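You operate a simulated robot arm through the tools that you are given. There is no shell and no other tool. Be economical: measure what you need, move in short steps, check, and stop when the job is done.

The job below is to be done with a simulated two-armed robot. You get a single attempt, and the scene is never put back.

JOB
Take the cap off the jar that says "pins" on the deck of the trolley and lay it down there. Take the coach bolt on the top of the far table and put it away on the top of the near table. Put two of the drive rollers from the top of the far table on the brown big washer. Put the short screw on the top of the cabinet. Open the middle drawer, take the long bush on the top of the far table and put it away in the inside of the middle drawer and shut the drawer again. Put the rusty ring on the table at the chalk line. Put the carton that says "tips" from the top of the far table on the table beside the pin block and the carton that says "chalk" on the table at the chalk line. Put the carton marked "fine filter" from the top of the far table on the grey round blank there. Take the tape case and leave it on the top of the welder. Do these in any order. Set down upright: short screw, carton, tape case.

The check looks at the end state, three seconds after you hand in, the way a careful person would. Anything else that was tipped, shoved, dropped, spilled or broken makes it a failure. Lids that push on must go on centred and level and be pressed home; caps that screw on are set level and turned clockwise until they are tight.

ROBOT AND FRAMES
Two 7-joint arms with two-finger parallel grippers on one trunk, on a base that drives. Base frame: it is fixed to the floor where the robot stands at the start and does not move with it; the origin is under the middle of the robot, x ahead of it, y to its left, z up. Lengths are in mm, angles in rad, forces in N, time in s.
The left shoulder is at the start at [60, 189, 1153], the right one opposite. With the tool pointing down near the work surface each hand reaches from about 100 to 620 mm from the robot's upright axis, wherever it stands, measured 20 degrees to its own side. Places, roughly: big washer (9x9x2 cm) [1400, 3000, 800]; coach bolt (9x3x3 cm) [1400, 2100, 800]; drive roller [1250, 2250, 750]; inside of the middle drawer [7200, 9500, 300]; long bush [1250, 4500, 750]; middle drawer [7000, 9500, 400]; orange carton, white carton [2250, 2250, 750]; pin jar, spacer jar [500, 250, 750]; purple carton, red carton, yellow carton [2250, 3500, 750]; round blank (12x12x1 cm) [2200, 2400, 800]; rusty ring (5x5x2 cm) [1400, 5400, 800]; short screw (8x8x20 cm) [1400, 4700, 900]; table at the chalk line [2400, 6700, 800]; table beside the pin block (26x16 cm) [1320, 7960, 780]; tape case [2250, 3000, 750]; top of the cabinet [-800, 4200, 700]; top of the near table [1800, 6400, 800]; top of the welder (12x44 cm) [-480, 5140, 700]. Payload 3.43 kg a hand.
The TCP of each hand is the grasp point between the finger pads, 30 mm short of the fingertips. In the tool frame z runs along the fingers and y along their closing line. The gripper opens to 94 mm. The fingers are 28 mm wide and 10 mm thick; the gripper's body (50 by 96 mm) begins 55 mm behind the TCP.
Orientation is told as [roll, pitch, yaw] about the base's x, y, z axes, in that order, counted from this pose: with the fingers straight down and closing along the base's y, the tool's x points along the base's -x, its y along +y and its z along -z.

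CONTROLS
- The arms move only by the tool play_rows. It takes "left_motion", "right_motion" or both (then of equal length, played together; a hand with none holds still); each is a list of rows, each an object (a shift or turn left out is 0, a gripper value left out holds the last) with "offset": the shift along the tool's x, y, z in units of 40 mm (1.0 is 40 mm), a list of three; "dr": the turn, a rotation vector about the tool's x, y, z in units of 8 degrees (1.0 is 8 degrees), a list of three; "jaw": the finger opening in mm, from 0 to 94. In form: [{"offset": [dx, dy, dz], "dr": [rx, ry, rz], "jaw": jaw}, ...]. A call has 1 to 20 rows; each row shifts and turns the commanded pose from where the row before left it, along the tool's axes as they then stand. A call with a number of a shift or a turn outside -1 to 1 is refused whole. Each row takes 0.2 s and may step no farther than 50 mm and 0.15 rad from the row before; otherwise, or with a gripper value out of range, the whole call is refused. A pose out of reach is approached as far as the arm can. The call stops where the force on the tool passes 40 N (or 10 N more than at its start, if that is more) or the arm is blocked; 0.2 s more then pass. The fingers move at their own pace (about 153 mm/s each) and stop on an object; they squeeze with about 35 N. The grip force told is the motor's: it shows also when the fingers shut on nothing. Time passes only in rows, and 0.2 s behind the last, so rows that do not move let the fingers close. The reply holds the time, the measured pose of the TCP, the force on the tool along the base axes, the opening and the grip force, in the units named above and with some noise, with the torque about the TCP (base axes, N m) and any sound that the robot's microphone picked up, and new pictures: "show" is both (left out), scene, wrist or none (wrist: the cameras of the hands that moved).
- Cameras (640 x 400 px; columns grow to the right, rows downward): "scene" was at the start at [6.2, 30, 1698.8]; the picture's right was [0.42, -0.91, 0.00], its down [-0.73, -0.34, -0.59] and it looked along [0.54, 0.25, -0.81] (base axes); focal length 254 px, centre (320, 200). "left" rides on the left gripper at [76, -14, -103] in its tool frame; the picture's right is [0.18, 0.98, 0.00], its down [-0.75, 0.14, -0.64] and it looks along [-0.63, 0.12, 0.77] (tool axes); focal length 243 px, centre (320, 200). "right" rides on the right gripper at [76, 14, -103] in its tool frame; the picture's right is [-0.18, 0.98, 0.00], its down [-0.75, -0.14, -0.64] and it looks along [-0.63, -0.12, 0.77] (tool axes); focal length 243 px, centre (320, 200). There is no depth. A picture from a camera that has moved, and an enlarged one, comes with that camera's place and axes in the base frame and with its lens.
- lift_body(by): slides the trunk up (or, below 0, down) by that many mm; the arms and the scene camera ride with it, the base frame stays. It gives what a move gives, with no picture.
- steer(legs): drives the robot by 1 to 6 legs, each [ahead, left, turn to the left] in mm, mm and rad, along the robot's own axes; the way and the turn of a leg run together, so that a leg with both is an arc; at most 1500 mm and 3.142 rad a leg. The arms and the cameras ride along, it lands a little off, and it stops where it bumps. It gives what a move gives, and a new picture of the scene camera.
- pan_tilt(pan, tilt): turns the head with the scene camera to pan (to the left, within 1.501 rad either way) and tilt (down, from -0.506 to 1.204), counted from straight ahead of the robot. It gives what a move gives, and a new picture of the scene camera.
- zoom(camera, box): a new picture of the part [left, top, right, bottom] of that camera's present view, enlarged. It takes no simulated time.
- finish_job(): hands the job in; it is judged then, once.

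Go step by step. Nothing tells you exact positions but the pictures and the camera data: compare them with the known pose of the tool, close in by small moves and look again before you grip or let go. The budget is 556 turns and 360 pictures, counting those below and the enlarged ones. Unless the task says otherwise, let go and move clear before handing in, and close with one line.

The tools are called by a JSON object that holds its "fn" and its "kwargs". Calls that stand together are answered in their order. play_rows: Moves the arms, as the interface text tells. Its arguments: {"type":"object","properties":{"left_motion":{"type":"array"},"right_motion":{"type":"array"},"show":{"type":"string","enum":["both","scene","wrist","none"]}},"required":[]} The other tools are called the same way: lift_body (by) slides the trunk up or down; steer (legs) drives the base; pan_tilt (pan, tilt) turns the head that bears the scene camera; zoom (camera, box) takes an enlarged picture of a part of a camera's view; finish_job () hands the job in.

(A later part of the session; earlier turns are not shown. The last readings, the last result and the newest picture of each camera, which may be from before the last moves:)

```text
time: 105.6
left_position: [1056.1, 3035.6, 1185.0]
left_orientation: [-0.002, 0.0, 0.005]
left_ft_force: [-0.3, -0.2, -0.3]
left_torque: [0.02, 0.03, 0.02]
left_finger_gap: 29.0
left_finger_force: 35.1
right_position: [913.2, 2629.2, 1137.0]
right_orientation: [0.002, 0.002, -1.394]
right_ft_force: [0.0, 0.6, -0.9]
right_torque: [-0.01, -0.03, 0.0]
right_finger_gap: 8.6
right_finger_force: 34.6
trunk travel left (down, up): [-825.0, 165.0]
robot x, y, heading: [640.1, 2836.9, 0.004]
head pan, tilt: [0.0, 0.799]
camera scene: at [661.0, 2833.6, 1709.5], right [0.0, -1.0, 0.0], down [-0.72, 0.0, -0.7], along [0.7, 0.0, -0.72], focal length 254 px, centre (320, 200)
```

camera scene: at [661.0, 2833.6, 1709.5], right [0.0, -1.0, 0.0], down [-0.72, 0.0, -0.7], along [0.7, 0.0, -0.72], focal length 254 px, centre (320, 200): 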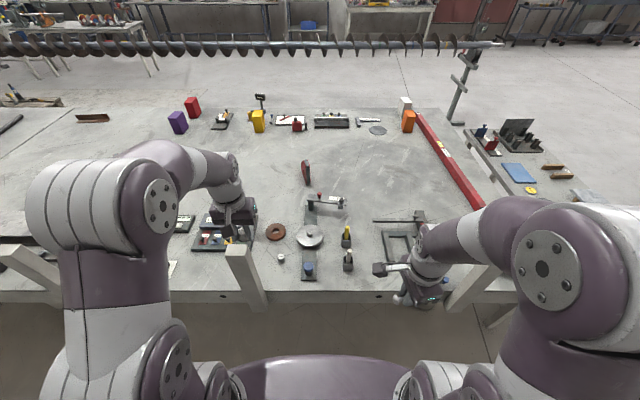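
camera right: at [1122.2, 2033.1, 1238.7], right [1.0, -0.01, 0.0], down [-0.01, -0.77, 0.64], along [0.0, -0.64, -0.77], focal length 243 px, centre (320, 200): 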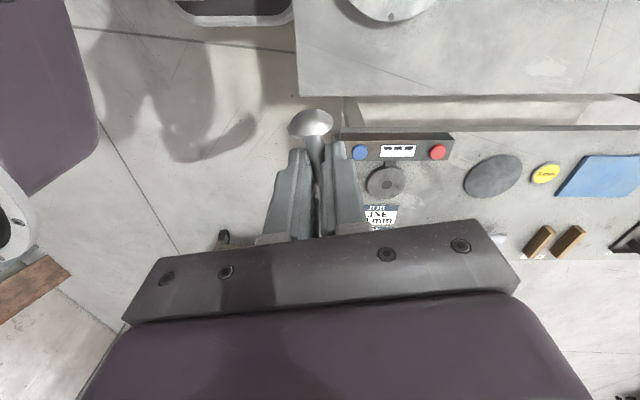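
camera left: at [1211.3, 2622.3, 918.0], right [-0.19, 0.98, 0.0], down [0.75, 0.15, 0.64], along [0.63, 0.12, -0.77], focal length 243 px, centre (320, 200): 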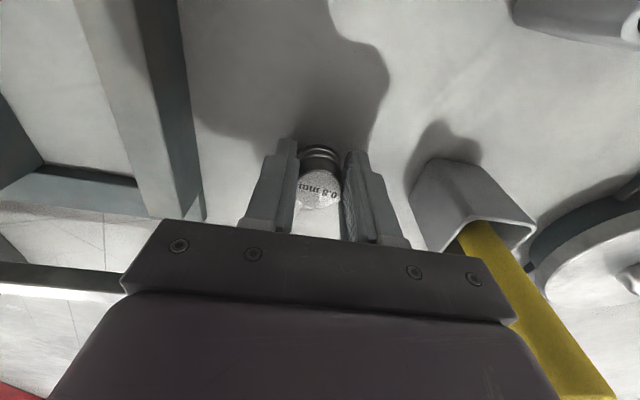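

Washer at about (1348, 3033), post top at about (1103, 3089). Drive forward and bring the left hand over the washer.

{"fn": "steer", "kwargs": {"legs": [[185, 0, 0]]}}

{"fn": "play_rows", "kwargs": {"left_motion": [{"offset": [-0.9, 0, 0]}, {"offset": [-0.9, 0, 0]}, {"offset": [-0.9, 0, 0.3]}, {"offset": [-0.5, 0, 1]}, {"offset": [0, 0, 1]}, {"offset": [0, 0, 1]}], "show": "both"}}

```text
time: 107.1
left_position: [1236.4, 3036.0, 1186.3]
left_orientation: [-0.002, -0.001, 0.006]
left_ft_force: [-0.8, -0.5, -1.8]
left_torque: [0.0, 0.0, 0.02]
left_finger_gap: 29.3
left_finger_force: 35.3
right_position: [1092.6, 2629.9, 1137.1]
right_orientation: [0.003, 0.001, -1.392]
right_ft_force: [-0.1, 0.3, -0.3]
right_torque: [0.04, -0.03, 0.01]
right_finger_gap: 9.1
right_finger_force: 34.6
trunk travel left (down, up): [-825.0, 165.0]
robot x, y, heading: [819.9, 2833.6, 0.003]
head pan, tilt: [0.0, 0.799]
camera scene: at [840.3, 2834.6, 1709.6], right [0.0, -1.0, 0.0], down [-0.72, 0.0, -0.7], along [0.7, 0.0, -0.72], focal length 254 px, centre (320, 200)
```

scene: 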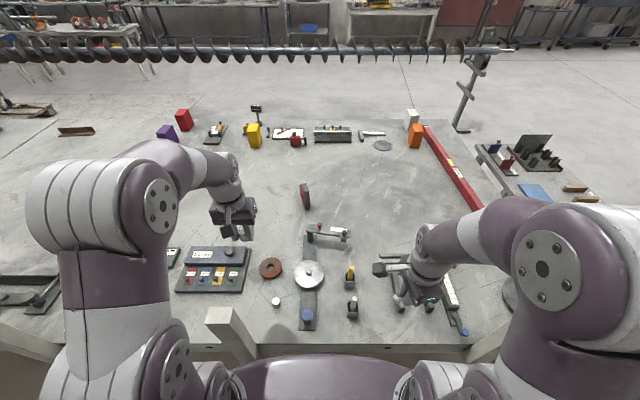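

```text
time: 108.5
left_position: [1358.5, 3037.7, 1042.8]
left_orientation: [-0.003, 0.0, 0.005]
left_ft_force: [0.3, 0.0, -1.1]
left_torque: [-0.01, 0.0, 0.03]
left_finger_gap: 29.1
left_finger_force: 34.8
left hand out of reach, approached as far as the arm can: row 3
right_position: [1096.1, 2630.7, 1137.1]
right_orientation: [0.003, 0.0, -1.394]
right_ft_force: [0.5, -0.1, 0.0]
right_torque: [-0.01, 0.04, 0.03]
right_finger_gap: 9.0
right_finger_force: 35.1
trunk travel left (down, up): [-825.0, 165.0]
robot x, y, heading: [825.4, 2836.8, 0.001]
head pan, tilt: [0.0, 0.799]
camera scene: at [843.8, 2834.9, 1709.5], right [0.0, -1.0, 0.0], down [-0.72, 0.0, -0.7], along [0.7, 0.0, -0.72], focal length 254 px, centre (320, 200)
camera left: at [1281.6, 3024.6, 1145.2], right [-0.19, 0.98, 0.0], down [0.75, 0.15, 0.64], along [0.63, 0.12, -0.77], focal length 243 px, centre (320, 200)
```

scene: 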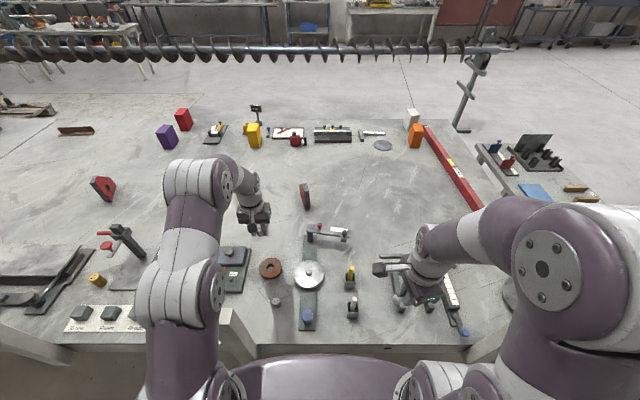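
left: 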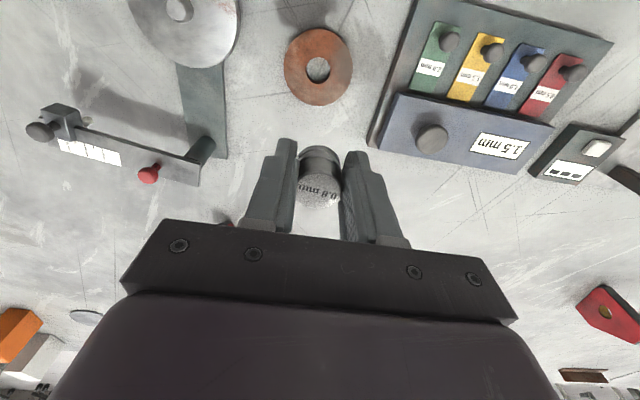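

Washer centre at about (1350, 3033). Descend toward its far half (x≈1379).

{"fn": "play_rows", "kwargs": {"left_motion": [{"offset": [-0.13, -0.04, 1]}, {"offset": [-0.13, -0.04, 1]}, {"offset": [-0.13, -0.03, 1]}, {"offset": [-0.13, -0.03, 1]}, {"offset": [0, 0, 0.4]}, {}], "show": "wrist"}}

```text
time: 109.9
left_position: [1376.9, 3031.0, 865.4]
left_orientation: [-0.001, 0.001, 0.007]
left_ft_force: [0.2, 0.8, -0.3]
left_torque: [0.02, 0.01, 0.03]
left_finger_gap: 29.1
left_finger_force: 35.3
right_position: [1094.1, 2630.6, 1137.3]
right_orientation: [0.003, 0.001, -1.392]
right_ft_force: [-0.1, 0.1, 0.1]
right_torque: [0.0, -0.01, -0.01]
right_finger_gap: 9.2
right_finger_force: 34.8
trunk travel left (down, up): [-825.0, 165.0]
robot x, y, heading: [823.0, 2837.6, -0.001]
head pan, tilt: [0.0, 0.799]
camera left: at [1301.2, 3017.8, 967.9], right [-0.19, 0.98, 0.0], down [0.75, 0.15, 0.64], along [0.63, 0.12, -0.77], focal length 243 px, centre (320, 200)
```

left: 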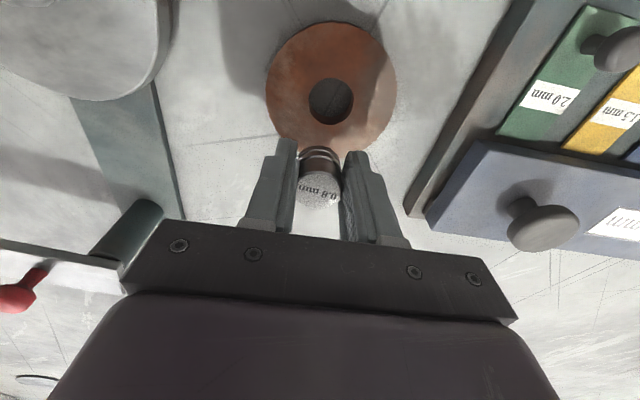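

{"fn": "play_rows", "kwargs": {"left_motion": [{"offset": [-0.04, 0.03, 0.5]}, {"offset": [0, 0, 0.15]}, {"offset": [0, 0, 0.08]}, {"offset": [0, 0, 0.05]}, {}], "show": "wrist"}}

```text
time: 111.1
left_position: [1378.0, 3031.7, 835.4]
left_orientation: [-0.003, 0.0, 0.006]
left_ft_force: [-0.8, -0.4, -0.5]
left_torque: [0.01, 0.02, 0.01]
left_finger_gap: 28.7
left_finger_force: 35.0
right_position: [1094.1, 2629.9, 1136.4]
right_orientation: [0.002, 0.0, -1.392]
right_ft_force: [0.5, -1.1, 0.3]
right_torque: [0.01, 0.02, 0.02]
right_finger_gap: 8.7
right_finger_force: 34.9
trunk travel left (down, up): [-825.0, 165.0]
robot x, y, heading: [821.1, 2834.0, 0.001]
head pan, tilt: [0.0, 0.799]
camera left: at [1302.7, 3019.4, 937.6], right [-0.19, 0.98, 0.0], down [0.75, 0.15, 0.64], along [0.63, 0.12, -0.77], focal length 243 px, centre (320, 200)
```

left: 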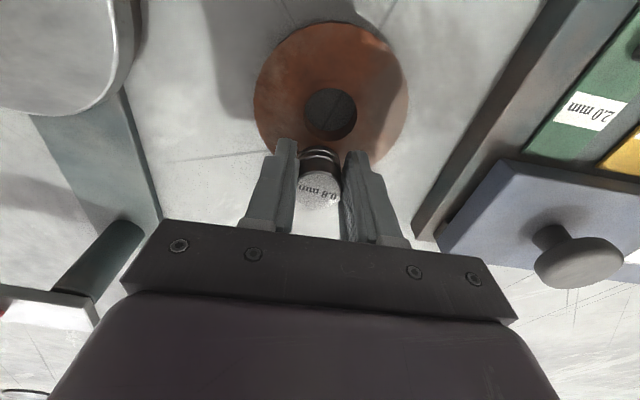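

{"fn": "play_rows", "kwargs": {"left_motion": [{"offset": [0, 0, 0.08]}, {"offset": [0, 0, 0.08]}, {"offset": [0, 0, 0.06]}, {}], "show": "wrist"}}

```text
time: 112.1
left_position: [1378.8, 3031.2, 830.3]
left_orientation: [-0.001, -0.008, 0.007]
left_ft_force: [0.1, 2.4, 31.9]
left_torque: [0.14, 0.12, -0.02]
left_finger_gap: 28.9
left_finger_force: 35.3
right_position: [1090.7, 2630.3, 1138.2]
right_orientation: [0.005, -0.001, -1.393]
right_ft_force: [0.1, 0.2, -0.8]
right_torque: [-0.01, -0.03, 0.01]
right_finger_gap: 8.8
right_finger_force: 35.0
trunk travel left (down, up): [-825.0, 165.0]
robot x, y, heading: [821.9, 2835.2, 0.002]
head pan, tilt: [0.0, 0.799]
camera left: at [1301.7, 3018.8, 932.6], right [-0.19, 0.98, 0.0], down [0.75, 0.15, 0.65], along [0.64, 0.12, -0.76], focal length 243 px, centre (320, 200)
```

left: 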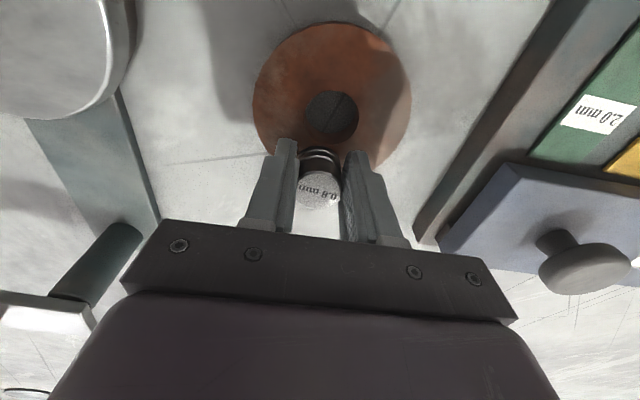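

Contact. Ease up 2–3 mm, release to 60 mm, rise.

{"fn": "play_rows", "kwargs": {"left_motion": [{"offset": [0, 0, -0.08]}, {"jaw": 45}, {"jaw": 55}, {"offset": [0, 0, -0.5]}, {"offset": [0, 0, -1]}, {"offset": [0, 0, -1]}, {"offset": [0, 0, -1]}], "show": "wrist"}}

```text
time: 113.7
left_position: [1377.0, 3031.3, 967.9]
left_orientation: [-0.002, -0.001, 0.007]
left_ft_force: [0.5, -0.8, -0.1]
left_torque: [0.0, -0.02, -0.01]
left_finger_gap: 54.5
left_finger_force: 0.1
right_position: [1095.5, 2630.3, 1137.6]
right_orientation: [0.0, 0.002, -1.395]
right_ft_force: [0.2, 0.2, -0.2]
right_torque: [0.01, 0.02, 0.02]
right_finger_gap: 8.8
right_finger_force: 35.2
trunk travel left (down, up): [-825.0, 165.0]
robot x, y, heading: [818.4, 2836.4, -0.001]
head pan, tilt: [0.0, 0.799]
camera left: at [1301.1, 3019.2, 1070.8], right [-0.19, 0.98, 0.0], down [0.75, 0.15, 0.64], along [0.63, 0.12, -0.77], focal length 243 px, centre (320, 200)
```

left: 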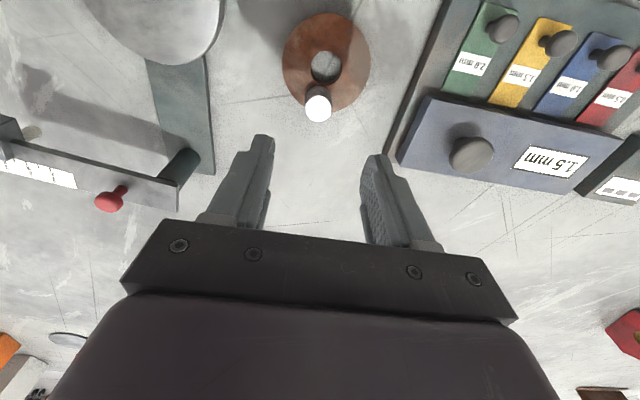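

Roller stands on the washer. Now fetch the 1.2 mm roller near (1212, 2990).

{"fn": "play_rows", "kwargs": {"left_motion": [{"offset": [0.825, -0.205, 0]}, {"offset": [0.825, -0.205, 0]}, {"offset": [0.825, -0.205, 0]}, {"offset": [0.825, -0.205, 0]}, {"offset": [0.825, -0.205, 0]}], "show": "wrist"}}

```text
time: 114.9
left_position: [1210.5, 2990.4, 969.9]
left_orientation: [-0.001, -0.001, 0.007]
left_ft_force: [0.0, 0.0, 1.1]
left_torque: [0.03, -0.03, -0.04]
left_finger_gap: 55.0
left_finger_force: 0.1
right_position: [1092.9, 2629.6, 1138.3]
right_orientation: [0.004, 0.001, -1.392]
right_ft_force: [0.2, 0.1, -0.2]
right_torque: [0.02, 0.01, 0.01]
right_finger_gap: 8.5
right_finger_force: 35.2
trunk travel left (down, up): [-825.0, 165.0]
robot x, y, heading: [823.1, 2834.2, -0.0]
head pan, tilt: [0.0, 0.799]
camera left: at [1136.2, 2977.0, 1072.6], right [-0.19, 0.98, 0.0], down [0.75, 0.15, 0.64], along [0.63, 0.12, -0.77], focal length 243 px, centre (320, 200)
```

left: 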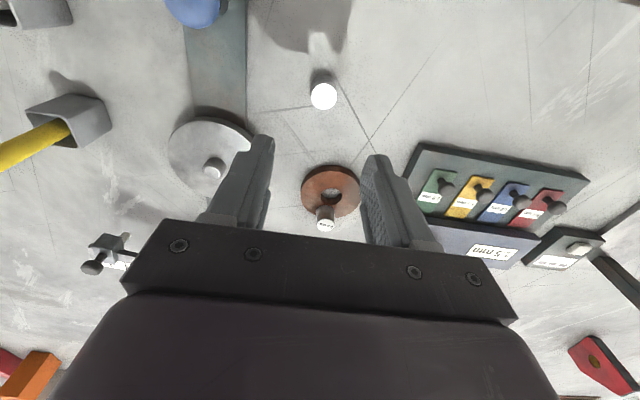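

{"fn": "play_rows", "kwargs": {"left_motion": [{"offset": [-0.05, 0.09, 1]}, {"offset": [0, 0, 1]}, {"offset": [0, 0, 1]}, {"offset": [0, 0, 0.87]}, {"jaw": 10}, {"jaw": 10}, {"jaw": 10}], "show": "wrist"}}

```text
time: 116.5
left_position: [1213.9, 2996.0, 814.4]
left_orientation: [-0.001, -0.001, 0.008]
left_ft_force: [-0.5, 0.4, 0.3]
left_torque: [-0.03, 0.04, -0.01]
left_finger_gap: 28.7
left_finger_force: 34.5
right_position: [1094.9, 2629.8, 1137.7]
right_orientation: [0.001, 0.0, -1.394]
right_ft_force: [-0.3, 0.2, -1.2]
right_torque: [0.0, 0.02, -0.01]
right_finger_gap: 8.9
right_finger_force: 34.9
trunk travel left (down, up): [-825.0, 165.0]
robot x, y, heading: [825.4, 2835.1, -0.006]
head pan, tilt: [0.0, 0.799]
camera left: at [1137.8, 2981.6, 916.9], right [-0.19, 0.98, 0.0], down [0.75, 0.15, 0.64], along [0.63, 0.12, -0.77], focal length 243 px, centre (320, 200)
```

left: 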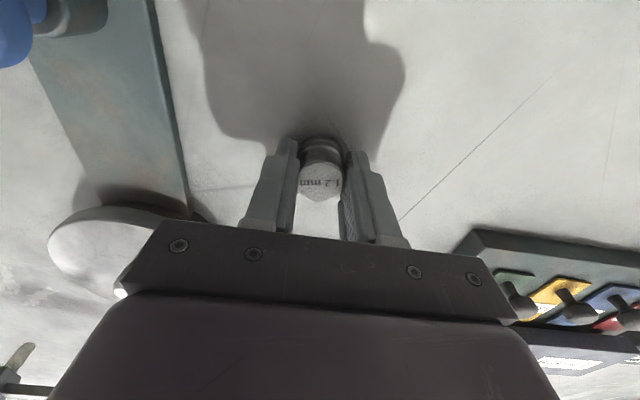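

Gripped. Move over the near half of the washer (x≈1320, y≈3033).

{"fn": "play_rows", "kwargs": {"left_motion": [{"offset": [0, 0, -1]}, {"offset": [0, 0, -1]}, {"offset": [-0.88, 0.3, 0]}, {"offset": [-0.88, 0.3, 0]}, {"offset": [-0.88, 0.3, 0]}, {"offset": [0, 0, 0.8]}, {}], "show": "wrist"}}

```text
time: 118.1
left_position: [1321.5, 3030.2, 863.7]
left_orientation: [-0.003, -0.002, 0.007]
left_ft_force: [-0.1, 0.2, -1.4]
left_torque: [-0.03, -0.02, 0.01]
left_finger_gap: 28.7
left_finger_force: 34.8
right_position: [1093.7, 2629.6, 1136.9]
right_orientation: [0.0, 0.001, -1.393]
right_ft_force: [-0.4, 0.2, -0.4]
right_torque: [-0.04, -0.02, 0.0]
right_finger_gap: 9.0
right_finger_force: 34.9
trunk travel left (down, up): [-825.0, 165.0]
robot x, y, heading: [819.8, 2833.8, 0.001]
head pan, tilt: [0.0, 0.799]
camera left: at [1245.2, 3017.4, 966.3], right [-0.19, 0.98, 0.0], down [0.75, 0.15, 0.64], along [0.63, 0.12, -0.77], focal length 243 px, centre (320, 200)
```

left: 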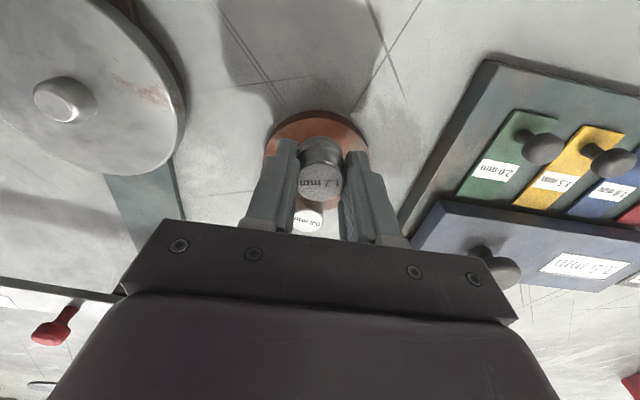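

{"fn": "play_rows", "kwargs": {"left_motion": [{"offset": [0.01, 0.05, 0.5]}, {"offset": [0, 0, 0.2]}, {"offset": [0, 0, 0.07]}, {"offset": [0, 0, 0.05]}, {}], "show": "none"}}

```text
time: 119.3
left_position: [1322.0, 3031.7, 829.7]
left_orientation: [-0.001, 0.0, 0.007]
left_ft_force: [-0.7, -0.3, -1.0]
left_torque: [0.0, -0.01, 0.0]
left_finger_gap: 28.6
left_finger_force: 35.6
right_position: [1094.0, 2629.7, 1137.2]
right_orientation: [0.001, 0.001, -1.392]
right_ft_force: [-0.3, 0.1, -0.3]
right_torque: [-0.01, 0.03, 0.02]
right_finger_gap: 9.1
right_finger_force: 34.6
trunk travel left (down, up): [-825.0, 165.0]
robot x, y, heading: [824.1, 2834.7, 0.004]
head pan, tilt: [0.0, 0.799]
```

{"fn": "play_rows", "kwargs": {"left_motion": [{"offset": [0, 0, 0.05]}, {"offset": [0, 0, 0.04]}, {"jaw": 45}, {"jaw": 50}, {"offset": [0, 0, -0.5]}, {"offset": [0, 0, -1]}, {"offset": [0.2, 0, -1]}, {"offset": [0.4, 0, -1]}], "show": "wrist"}}

```text
time: 121.1
left_position: [1295.3, 3029.5, 967.5]
left_orientation: [-0.002, -0.001, 0.007]
left_ft_force: [-0.7, -0.3, 0.3]
left_torque: [-0.02, -0.01, -0.02]
left_finger_gap: 50.4
left_finger_force: 0.1
right_position: [1093.2, 2630.0, 1137.4]
right_orientation: [0.003, -0.001, -1.392]
right_ft_force: [-0.7, 0.1, -0.1]
right_torque: [0.02, -0.03, 0.0]
right_finger_gap: 8.9
right_finger_force: 34.6
trunk travel left (down, up): [-825.0, 165.0]
robot x, y, heading: [823.3, 2833.0, 0.004]
head pan, tilt: [0.0, 0.799]
camera left: at [1218.8, 3017.8, 1070.8], right [-0.19, 0.98, 0.0], down [0.75, 0.15, 0.64], along [0.63, 0.12, -0.77], focal length 243 px, centre (320, 200)
```

left: 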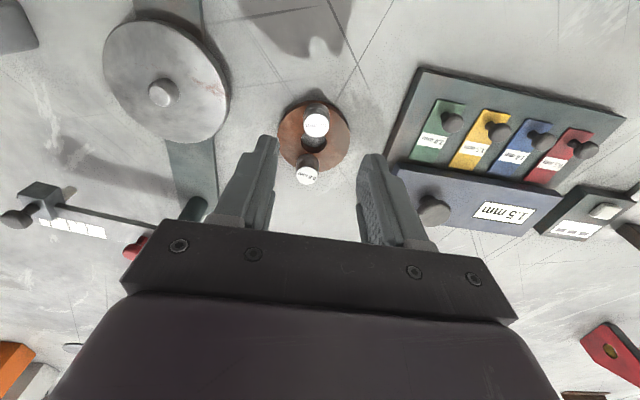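

Both rollers stand on the washer. Raise, back off and drive along to y≈4400.

{"fn": "play_rows", "kwargs": {"left_motion": [{"offset": [0.5, 0, -1]}, {"offset": [0.5, 0, -1]}, {"offset": [0.5, 0, -1]}, {"offset": [0.5, 0, -1]}, {"offset": [0.5, 0, -1]}, {"offset": [0.5, 0, 0]}], "show": "none"}}

{"fn": "steer", "kwargs": {"legs": [[-200, 0, 0], [0, 1500, 0]]}}

```text
time: 122.5
left_position: [1175.5, 3032.5, 1166.8]
left_orientation: [-0.002, 0.001, 0.008]
left_ft_force: [-0.2, -0.2, 0.1]
left_torque: [0.0, 0.02, -0.01]
left_finger_gap: 50.0
left_finger_force: 0.1
right_position: [1093.7, 2630.6, 1137.1]
right_orientation: [0.003, 0.0, -1.394]
right_ft_force: [-0.8, -0.8, -1.1]
right_torque: [0.01, 0.01, 0.0]
right_finger_gap: 9.0
right_finger_force: 35.1
trunk travel left (down, up): [-825.0, 165.0]
robot x, y, heading: [820.3, 2832.8, -0.0]
head pan, tilt: [0.0, 0.799]
```

```text
time: 131.1
left_position: [987.7, 4511.5, 1168.3]
left_orientation: [-0.001, 0.0, -0.004]
left_ft_force: [0.6, -1.1, -0.1]
left_torque: [0.01, 0.01, 0.0]
left_finger_gap: 50.0
left_finger_force: 0.1
right_position: [902.3, 4111.8, 1136.6]
right_orientation: [0.002, -0.001, -1.405]
right_ft_force: [0.1, -0.5, -0.7]
right_torque: [-0.01, -0.01, -0.03]
right_finger_gap: 8.9
right_finger_force: 34.9
trunk travel left (down, up): [-825.0, 165.0]
robot x, y, heading: [630.0, 4319.8, -0.013]
head pan, tilt: [0.0, 0.799]
camera scene: at [652.4, 4319.1, 1709.5], right [-0.01, -1.0, 0.0], down [-0.72, 0.01, -0.7], along [0.7, -0.01, -0.72], focal length 254 px, centre (320, 200)
```

scene: 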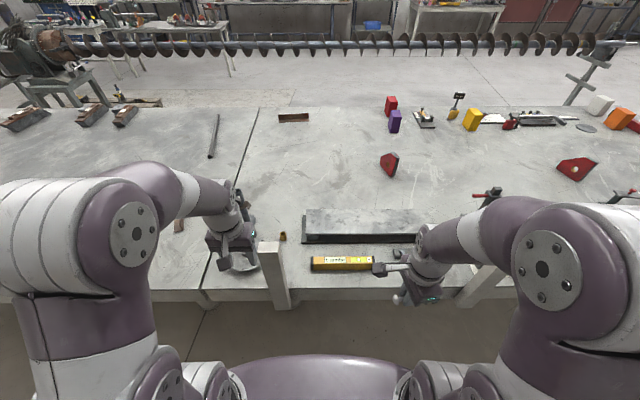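

{"fn": "pan_tilt", "kwargs": {"pan": 0.6, "tilt": 0.65}}

{"fn": "zoom", "kwargs": {"camera": "left", "box": [0, 0, 640, 400]}}

```text
time: 132.1
left_position: [988.3, 4511.5, 1167.9]
left_orientation: [-0.002, 0.001, -0.006]
left_ft_force: [-0.1, 0.0, 0.9]
left_torque: [0.0, -0.02, -0.03]
left_finger_gap: 50.0
left_finger_force: 0.0
right_position: [901.5, 4111.3, 1137.1]
right_orientation: [0.002, 0.002, -1.405]
right_ft_force: [0.2, 0.4, -0.4]
right_torque: [0.0, -0.01, 0.0]
right_finger_gap: 9.1
right_finger_force: 34.5
trunk travel left (down, up): [-825.0, 165.0]
robot x, y, heading: [630.8, 4320.8, -0.01]
head pan, tilt: [0.6, 0.649]
camera scene: at [644.0, 4368.2, 1722.1], right [0.55, -0.83, 0.0], down [-0.5, -0.34, -0.8], along [0.66, 0.44, -0.6], focal length 254 px, centre (320, 200)
```

scene: 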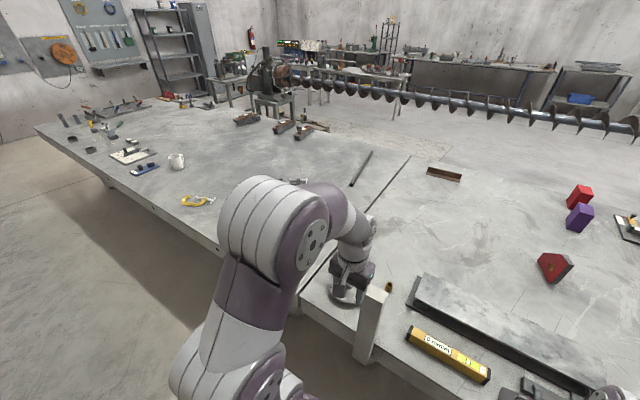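

```text
1.00 times, centred on (320, 200) of left
camera zoom: at [912.5, 4500.0, 1270.8], right [-0.18, 0.98, 0.0], down [0.75, 0.14, 0.64], along [0.63, 0.11, -0.77], focal length 243 px, centre (320, 200)
```

zoom: 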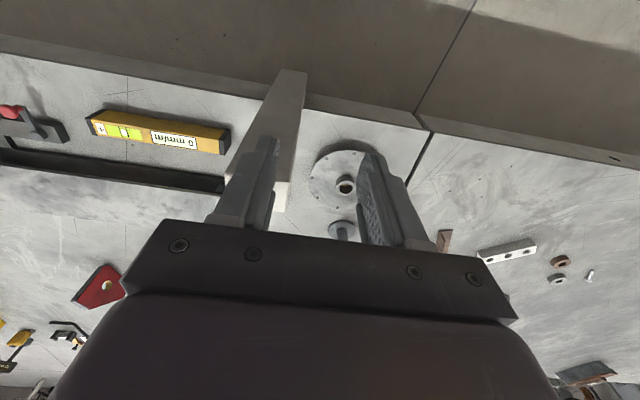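

{"fn": "zoom", "kwargs": {"camera": "scene", "box": [280, 240, 440, 340]}}

{"fn": "zoom", "kwargs": {"camera": "left", "box": [220, 130, 620, 300]}}

```text
4.00 times, centred on (360, 290) of scene
camera zoom: at [644.0, 4368.2, 1722.1], right [0.55, -0.83, 0.0], down [-0.5, -0.34, -0.8], along [0.66, 0.44, -0.6], focal length 1014 px, centre (160, -160)
```

zoom: 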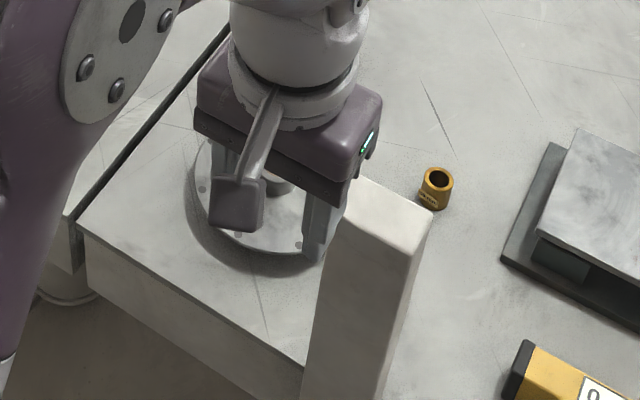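

```text
1.60 times, centred on (420, 215) of left
camera zoom: at [912.5, 4500.0, 1270.8], right [-0.18, 0.98, 0.0], down [0.75, 0.14, 0.64], along [0.63, 0.11, -0.77], focal length 388 px, centre (160, 176)
```

zoom: 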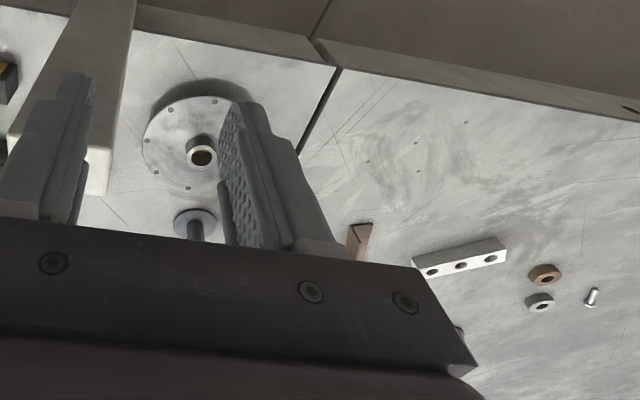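

The brass bush stands near (1315, 4470). The short screw seems near (1350–1400, 4650). I move a bit left to see unobstructed.

{"fn": "steer", "kwargs": {"legs": [[0, 330, 0.012]]}}

{"fn": "pan_tilt", "kwargs": {"pan": 0.0, "tilt": 0.7}}

```text
time: 134.3
left_position: [987.7, 4844.8, 1168.1]
left_orientation: [-0.001, -0.001, 0.01]
left_ft_force: [-0.2, -0.5, -1.0]
left_torque: [-0.01, 0.01, 0.02]
left_finger_gap: 49.8
left_finger_force: 0.0
right_position: [905.9, 4444.9, 1136.8]
right_orientation: [0.002, 0.001, -1.39]
right_ft_force: [0.0, -0.5, -0.8]
right_torque: [0.0, -0.03, -0.02]
right_finger_gap: 9.1
right_finger_force: 35.0
trunk travel left (down, up): [-825.0, 165.0]
robot x, y, heading: [632.6, 4646.6, 0.009]
head pan, tilt: [0.6, 0.649]
camera scene: at [644.8, 4696.0, 1722.1], right [0.57, -0.82, 0.0], down [-0.5, -0.34, -0.8], along [0.66, 0.45, -0.6], focal length 254 px, centre (320, 200)
```

scene: 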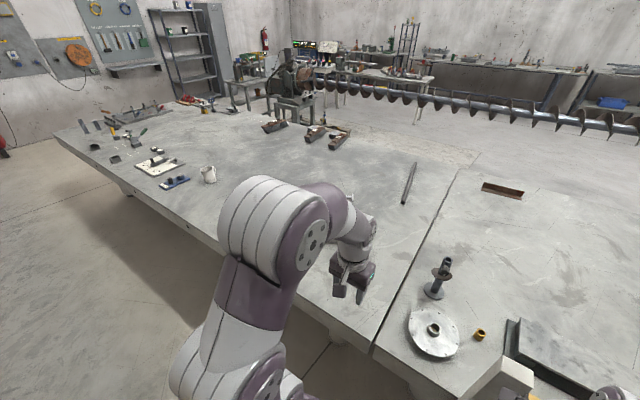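

```text
time: 135.3
left_position: [987.5, 4844.4, 1168.1]
left_orientation: [-0.002, 0.001, 0.008]
left_ft_force: [0.3, -0.9, 0.3]
left_torque: [0.0, 0.01, 0.01]
left_finger_gap: 49.7
left_finger_force: 0.0
right_position: [906.0, 4443.1, 1136.1]
right_orientation: [0.004, -0.001, -1.39]
right_ft_force: [0.2, 0.5, -1.0]
right_torque: [-0.02, -0.03, -0.01]
right_finger_gap: 9.1
right_finger_force: 34.9
trunk travel left (down, up): [-825.0, 165.0]
robot x, y, heading: [636.8, 4650.2, 0.003]
head pan, tilt: [0.0, 0.7]
camera scene: at [658.3, 4647.6, 1717.8], right [0.0, -1.0, 0.0], down [-0.64, 0.0, -0.76], along [0.76, 0.0, -0.64], focal length 254 px, centre (320, 200)
```

scene: 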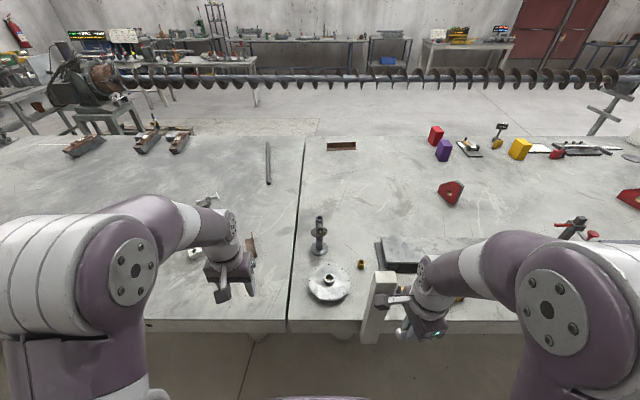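

{"fn": "zoom", "kwargs": {"camera": "scene", "box": [280, 200, 400, 310]}}

```text
3.64 times, centred on (340, 255) of scene
camera zoom: at [658.3, 4647.6, 1717.8], right [0.0, -1.0, 0.0], down [-0.64, 0.0, -0.76], along [0.76, 0.0, -0.64], focal length 922 px, centre (247, 0)
```

zoom: 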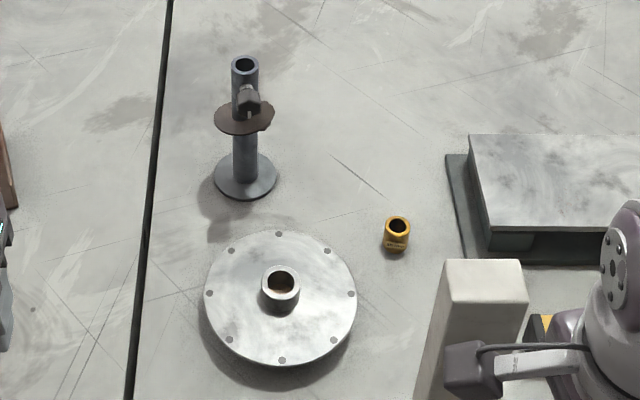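

The short screw (pipe with flange and flight) stands at (1415, 4650), the brass bush at (1318, 4468). The gap at y≈4680 is where the near table begins, so I first lay the bolt on the near table around (1330, 4900).

{"fn": "steer", "kwargs": {"legs": [[0, 410, 0], [160, 0, 0]]}}

{"fn": "zoom", "kwargs": {"camera": "right", "box": [0, 0, 640, 400]}}

```text
time: 138.8
left_position: [1143.3, 5262.1, 1169.0]
left_orientation: [-0.001, -0.002, 0.009]
left_ft_force: [0.4, 0.8, 0.5]
left_torque: [0.02, 0.02, 0.02]
left_finger_gap: 50.1
left_finger_force: 0.0
right_position: [1062.3, 4862.2, 1137.9]
right_orientation: [0.003, -0.001, -1.392]
right_ft_force: [-0.6, -0.1, -1.3]
right_torque: [-0.05, -0.02, -0.02]
right_finger_gap: 9.1
right_finger_force: 35.0
trunk travel left (down, up): [-825.0, 165.0]
robot x, y, heading: [789.8, 5068.4, -0.003]
head pan, tilt: [0.0, 0.7]
camera scene: at [813.3, 5065.2, 1717.8], right [0.0, -1.0, 0.0], down [-0.64, 0.0, -0.77], along [0.77, 0.0, -0.64], focal length 254 px, centre (320, 200)
```

scene: 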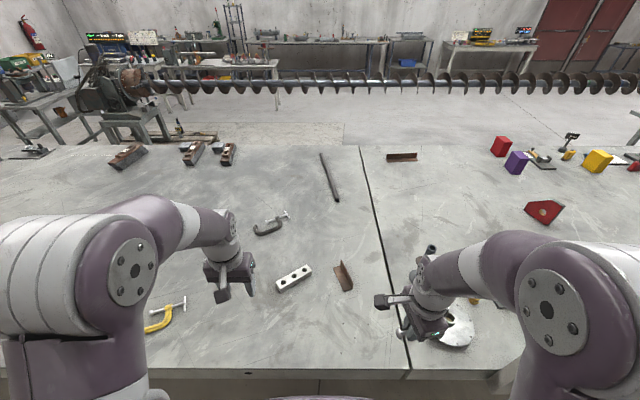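

```text
1.00 times, centred on (320, 200) of right
camera zoom: at [1062.3, 4939.1, 1239.1], right [1.0, -0.01, 0.0], down [-0.01, -0.77, 0.64], along [0.0, -0.64, -0.77], focal length 243 px, centre (320, 200)
```

zoom: 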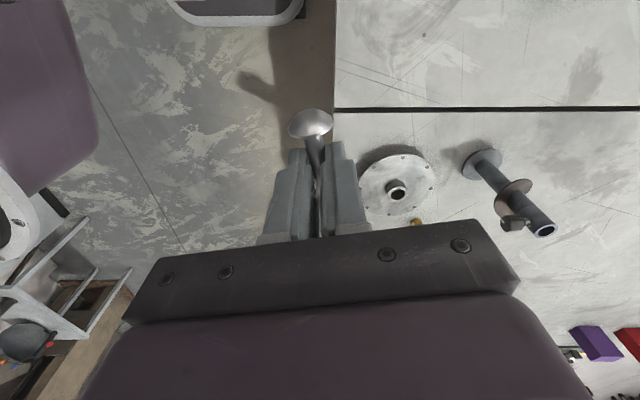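

Gap between tables is at y≈4780. Lay the bolt on the near table at about (1260, 5000), a clear spot.

{"fn": "play_rows", "kwargs": {"right_motion": [{"offset": [0.42, 0.914, 0]}, {"offset": [0.42, 0.914, 0]}, {"offset": [0.42, 0.914, 0]}, {"offset": [0.42, 0.914, 0]}, {"offset": [0.42, 0.914, 0]}, {"offset": [0.42, 0.914, 0]}, {"offset": [0, 0, 1]}, {"offset": [0, 0, 1]}, {"offset": [0, 0, 1]}, {"offset": [0, 0, 1]}, {"offset": [0, 0, 1]}, {"offset": [0, 0, 1]}, {"offset": [0, 0, 1]}, {"offset": [0, 0, 0.6]}], "show": "wrist"}}

```text
time: 141.8
left_position: [1146.6, 5262.4, 1168.3]
left_orientation: [-0.003, -0.001, 0.008]
left_ft_force: [-0.3, 0.6, 0.2]
left_torque: [0.0, -0.01, 0.01]
left_finger_gap: 49.9
left_finger_force: 0.0
right_position: [1263.4, 5000.1, 832.0]
right_orientation: [0.002, -0.001, -1.393]
right_ft_force: [0.0, 0.4, 0.5]
right_torque: [0.05, -0.01, 0.01]
right_finger_gap: 8.9
right_finger_force: 35.0
trunk travel left (down, up): [-825.0, 165.0]
robot x, y, heading: [790.8, 5066.7, 0.003]
head pan, tilt: [0.0, 0.7]
camera right: at [1263.5, 5078.6, 933.6], right [1.0, -0.01, 0.0], down [-0.01, -0.77, 0.64], along [0.0, -0.64, -0.77], focal length 243 px, centre (320, 200)
```

right: 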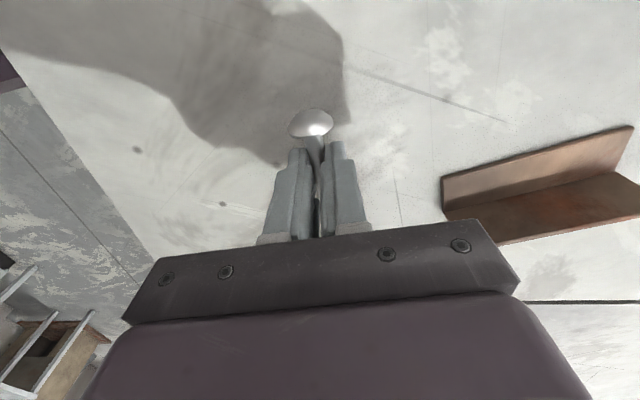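

{"fn": "play_rows", "kwargs": {"right_motion": [{"offset": [0, 0, 0.3]}, {"offset": [0, 0, 0.1]}, {"offset": [0, 0, 0.08]}, {"offset": [0, 0, 0.06]}, {}], "show": "none"}}

```text
time: 143.0
left_position: [1146.1, 5262.5, 1168.9]
left_orientation: [0.0, -0.002, 0.008]
left_ft_force: [-0.1, 0.0, -0.2]
left_torque: [-0.03, -0.02, 0.0]
left_finger_gap: 50.1
left_finger_force: 0.1
right_position: [1261.9, 4999.1, 811.3]
right_orientation: [0.001, 0.0, -1.392]
right_ft_force: [0.4, -0.6, -1.0]
right_torque: [0.0, -0.02, 0.0]
right_finger_gap: 9.0
right_finger_force: 35.5
trunk travel left (down, up): [-825.0, 165.0]
robot x, y, heading: [791.6, 5064.5, 0.003]
head pan, tilt: [0.0, 0.7]
```

{"fn": "play_rows", "kwargs": {"right_motion": [{"offset": [0, 0, 0.05]}, {"offset": [0, 0, 0.05]}, {}, {"jaw": 30}, {"jaw": 40}, {"offset": [0, 0, -0.5]}, {"offset": [0, 0, -1]}, {"offset": [0, 0, -1]}, {"offset": [0, 0, -1]}], "show": "wrist"}}

```text
time: 145.0
left_position: [1143.6, 5262.3, 1168.7]
left_orientation: [-0.002, -0.003, 0.009]
left_ft_force: [-1.3, -0.6, 0.4]
left_torque: [0.03, 0.01, -0.01]
left_finger_gap: 49.9
left_finger_force: 0.0
right_position: [1262.1, 5001.2, 947.7]
right_orientation: [0.003, -0.001, -1.393]
right_ft_force: [-0.9, -0.1, -0.5]
right_torque: [0.01, -0.02, 0.0]
right_finger_gap: 40.2
right_finger_force: 0.1
trunk travel left (down, up): [-825.0, 165.0]
robot x, y, heading: [791.3, 5064.8, -0.002]
head pan, tilt: [0.0, 0.7]
camera right: at [1263.6, 5078.3, 1048.2], right [1.0, -0.01, 0.0], down [-0.01, -0.77, 0.64], along [0.0, -0.64, -0.77], focal length 243 px, centre (320, 200)
```

right: 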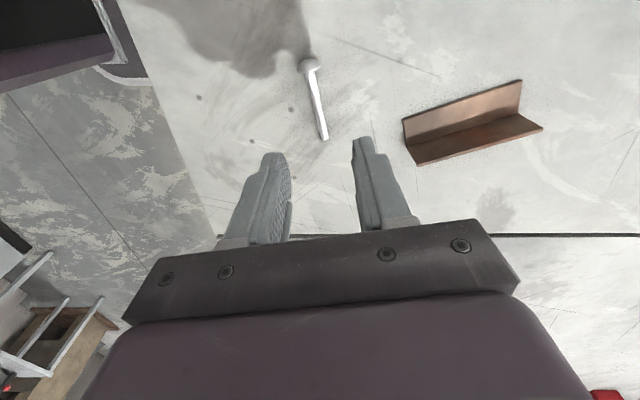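

Bolt lies on the near table. Raise the right hand, turn it back to yaw 0, and shift toward the short screw.

{"fn": "play_rows", "kwargs": {"right_motion": [{"offset": [0, -0.5, -1]}, {"offset": [0, -0.5, -1]}, {"offset": [0, -0.5, -1]}, {"offset": [0, 0, -1]}, {"offset": [0, 0, -0.9]}, {"dr": [0, 0, -1]}, {"dr": [0, 0, -1]}, {"dr": [0, 0, -1]}, {"dr": [0, 0, -1]}, {"dr": [0, 0, -1]}, {"dr": [0, 0, -1]}, {"dr": [0, 0, -1]}, {"dr": [0, 0, -1]}, {"dr": [0, 0, -1]}, {"dr": [0, 0, -0.98]}], "show": "none"}}

{"fn": "steer", "kwargs": {"legs": [[40, -215, 0]]}}

{"fn": "zoom", "kwargs": {"camera": "right", "box": [0, 0, 640, 400]}}

```text
time: 148.2
left_position: [1144.9, 5263.6, 1167.6]
left_orientation: [-0.001, 0.0, 0.009]
left_ft_force: [0.5, 0.1, 0.4]
left_torque: [-0.04, 0.0, 0.01]
left_finger_gap: 50.1
left_finger_force: 0.0
right_position: [1203.2, 4989.5, 1142.8]
right_orientation: [0.002, 0.0, 0.006]
right_ft_force: [0.3, 0.3, -0.2]
right_torque: [0.01, -0.03, -0.03]
right_finger_gap: 40.0
right_finger_force: 0.1
trunk travel left (down, up): [-825.0, 165.0]
robot x, y, heading: [789.6, 5067.3, 0.005]
head pan, tilt: [0.0, 0.7]
```

```text
time: 149.9
left_position: [1185.3, 5047.7, 1167.6]
left_orientation: [-0.003, 0.001, 0.013]
left_ft_force: [0.0, 0.0, -0.2]
left_torque: [-0.01, -0.01, 0.01]
left_finger_gap: 50.3
left_finger_force: 0.0
right_position: [1244.8, 4777.2, 1143.3]
right_orientation: [0.001, -0.002, 0.006]
right_ft_force: [-0.4, -0.5, 0.1]
right_torque: [-0.02, 0.0, 0.01]
right_finger_gap: 39.8
right_finger_force: 0.0
trunk travel left (down, up): [-825.0, 165.0]
robot x, y, heading: [831.5, 4847.3, 0.005]
head pan, tilt: [0.0, 0.7]
camera scene: at [857.0, 4850.3, 1717.8], right [0.01, -1.0, 0.0], down [-0.64, -0.01, -0.77], along [0.76, 0.0, -0.64], focal length 254 px, centre (320, 200)
```

scene: 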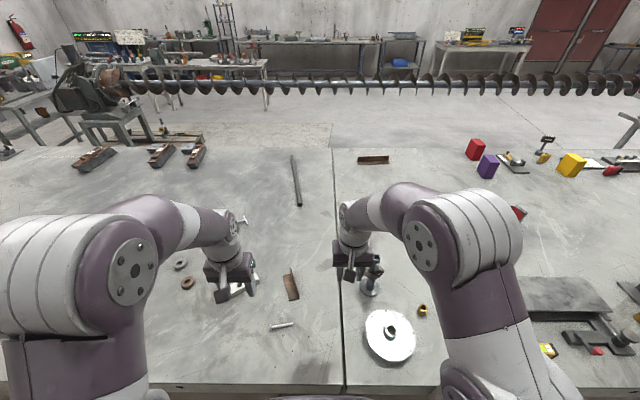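

```text
1.00 times, centred on (320, 200) of right
camera zoom: at [1168.5, 4789.7, 1245.4], right [0.18, 0.98, 0.0], down [0.75, -0.14, 0.64], along [0.63, -0.11, -0.77], focal length 243 px, centre (320, 200)
```

zoom: 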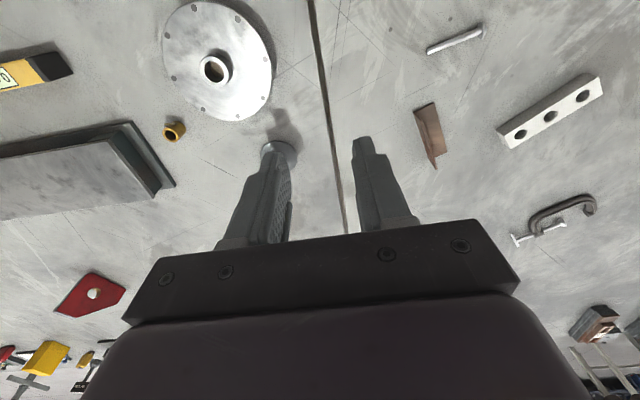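

{"fn": "play_rows", "kwargs": {"right_motion": [{"offset": [-0.625, -0.756, 0], "jaw": 70}, {"offset": [-0.625, -0.756, 0]}, {"offset": [-0.625, -0.756, 0]}, {"offset": [-0.625, -0.756, 0]}], "show": "wrist"}}

```text
time: 150.9
left_position: [1186.3, 5046.6, 1168.3]
left_orientation: [-0.001, 0.001, 0.014]
left_ft_force: [0.5, -1.2, 0.1]
left_torque: [0.03, 0.0, 0.03]
left_finger_gap: 50.1
left_finger_force: 0.1
right_position: [1348.8, 4653.3, 1142.8]
right_orientation: [0.003, 0.0, 0.007]
right_ft_force: [1.0, 0.4, -0.4]
right_torque: [-0.01, -0.01, -0.02]
right_finger_gap: 70.1
right_finger_force: 0.1
trunk travel left (down, up): [-825.0, 165.0]
robot x, y, heading: [833.3, 4852.1, 0.007]
head pan, tilt: [0.0, 0.7]
camera right: at [1272.5, 4667.7, 1244.7], right [0.18, 0.98, 0.0], down [0.75, -0.14, 0.64], along [0.63, -0.11, -0.77], focal length 243 px, centre (320, 200)
```

right: 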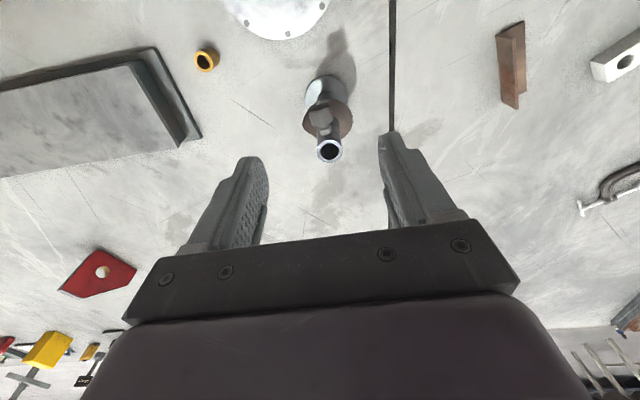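

{"fn": "play_rows", "kwargs": {"right_motion": [{"offset": [-0.75, 0.02, 0.6]}, {"offset": [-0.75, 0.02, 0.7]}, {"offset": [0, 0, 0.7]}], "show": "wrist"}}

```text
time: 151.7
left_position: [1184.2, 5048.6, 1168.8]
left_orientation: [0.0, -0.001, 0.014]
left_ft_force: [0.8, 0.3, 0.1]
left_torque: [-0.02, -0.01, -0.03]
left_finger_gap: 50.1
left_finger_force: 0.0
right_position: [1405.6, 4656.6, 1064.1]
right_orientation: [0.0, -0.004, 0.008]
right_ft_force: [-1.2, 0.1, 0.6]
right_torque: [0.05, -0.01, 0.01]
right_finger_gap: 69.8
right_finger_force: 0.1
trunk travel left (down, up): [-825.0, 165.0]
robot x, y, heading: [829.1, 4848.0, 0.007]
head pan, tilt: [0.0, 0.7]
camera right: at [1329.3, 4671.5, 1165.4], right [0.18, 0.98, 0.0], down [0.75, -0.14, 0.64], along [0.63, -0.11, -0.76], focal length 243 px, centre (320, 200)
```

right: 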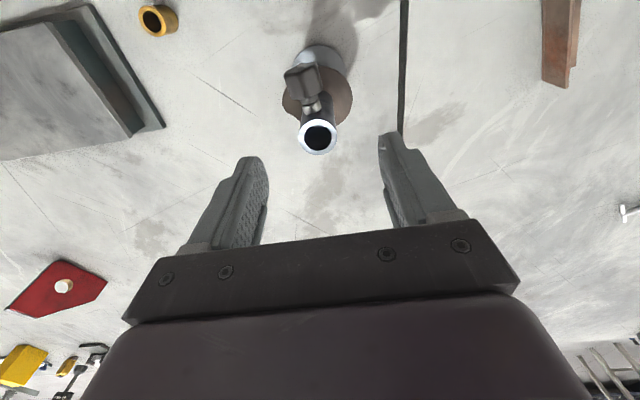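

{"fn": "play_rows", "kwargs": {"right_motion": [{"offset": [-0.2, -0.03, 0.8]}, {"offset": [0, 0, 0.7]}, {"offset": [0, 0, 0.6]}], "show": "wrist"}}

```text
time: 152.5
left_position: [1185.4, 5046.7, 1167.7]
left_orientation: [-0.001, -0.001, 0.014]
left_ft_force: [-1.1, 0.7, 0.4]
left_torque: [-0.01, -0.01, 0.01]
left_finger_gap: 50.2
left_finger_force: 0.0
right_position: [1414.6, 4656.9, 979.3]
right_orientation: [0.001, -0.002, 0.007]
right_ft_force: [0.2, 0.2, 0.2]
right_torque: [0.01, -0.01, -0.03]
right_finger_gap: 70.0
right_finger_force: 0.1
trunk travel left (down, up): [-825.0, 165.0]
robot x, y, heading: [829.5, 4848.9, 0.007]
head pan, tilt: [0.0, 0.7]
camera right: at [1338.3, 4670.1, 1080.6], right [0.18, 0.98, 0.0], down [0.75, -0.14, 0.64], along [0.63, -0.11, -0.77], focal length 243 px, centre (320, 200)
```

right: 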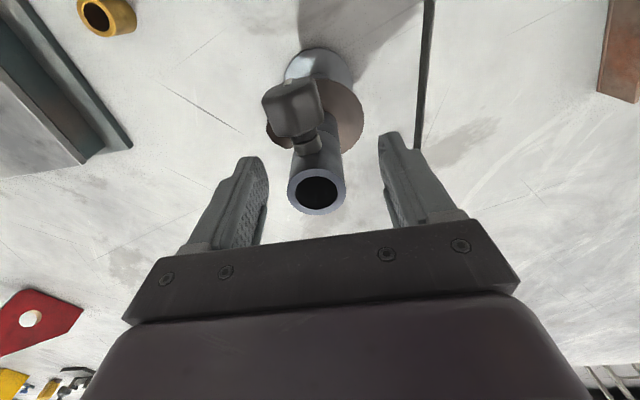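

The pipe top is at z≈977 between the fingers. Descend 17 mm and close on the pipe.

{"fn": "play_rows", "kwargs": {"right_motion": [{"offset": [0, 0, 0.42]}, {"jaw": 15}, {"jaw": 15}, {"jaw": 15}], "show": "wrist"}}

```text
time: 153.5
left_position: [1184.7, 5046.7, 1168.0]
left_orientation: [-0.004, -0.001, 0.013]
left_ft_force: [0.1, -0.3, -0.6]
left_torque: [-0.01, 0.0, 0.03]
left_finger_gap: 49.9
left_finger_force: 0.0
right_position: [1415.5, 4656.3, 962.3]
right_orientation: [0.001, -0.003, 0.009]
right_ft_force: [2.4, -3.1, 3.2]
right_torque: [-0.1, -0.53, -0.1]
right_finger_gap: 36.1
right_finger_force: 35.2
trunk travel left (down, up): [-825.0, 165.0]
robot x, y, heading: [834.0, 4849.6, 0.003]
head pan, tilt: [0.0, 0.7]
camera right: at [1338.7, 4670.2, 1064.4], right [0.18, 0.98, 0.0], down [0.75, -0.14, 0.64], along [0.63, -0.11, -0.76], focal length 243 px, centre (320, 200)
```

right: 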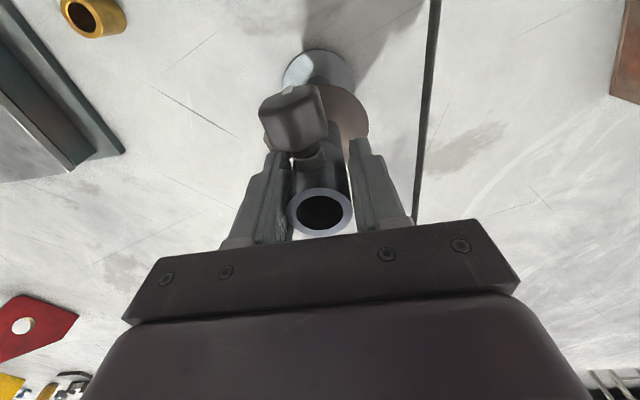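

{"fn": "play_rows", "kwargs": {"right_motion": [{"offset": [0, 0, -0.5]}, {"offset": [0, 0, -1]}, {}], "show": "both"}}

```text
time: 154.3
left_position: [1186.9, 5047.3, 1168.4]
left_orientation: [-0.003, 0.003, 0.013]
left_ft_force: [-0.3, 0.3, -0.3]
left_torque: [0.01, 0.0, 0.02]
left_finger_gap: 50.0
left_finger_force: 0.0
right_position: [1416.1, 4655.1, 1023.5]
right_orientation: [0.002, -0.001, 0.007]
right_ft_force: [0.5, 0.1, -5.9]
right_torque: [0.0, -0.02, 0.02]
right_finger_gap: 36.2
right_finger_force: 35.4
trunk travel left (down, up): [-825.0, 165.0]
robot x, y, heading: [832.4, 4851.2, 0.006]
head pan, tilt: [0.0, 0.7]
camera scene: at [859.6, 4848.5, 1717.7], right [0.01, -1.0, 0.0], down [-0.65, 0.0, -0.76], along [0.76, 0.01, -0.65], focal length 254 px, centre (320, 200)
camera right: at [1339.4, 4668.8, 1125.6], right [0.18, 0.98, 0.0], down [0.75, -0.14, 0.64], along [0.63, -0.11, -0.77], focal length 243 px, centre (320, 200)
```

scene: 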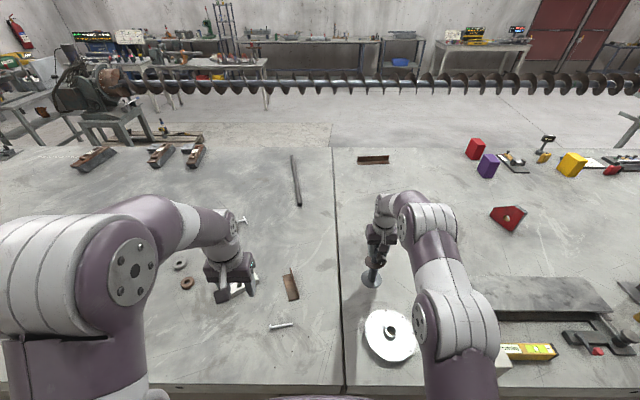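
right: 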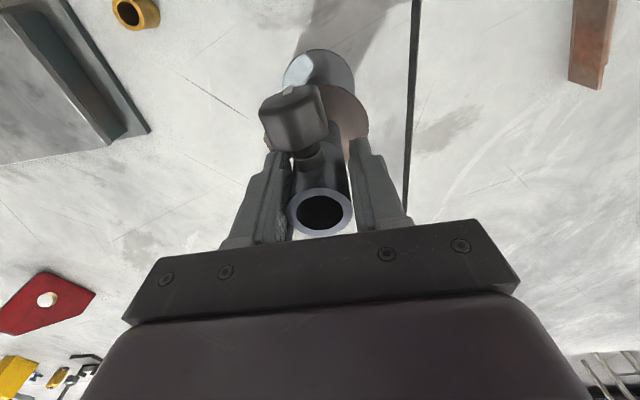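

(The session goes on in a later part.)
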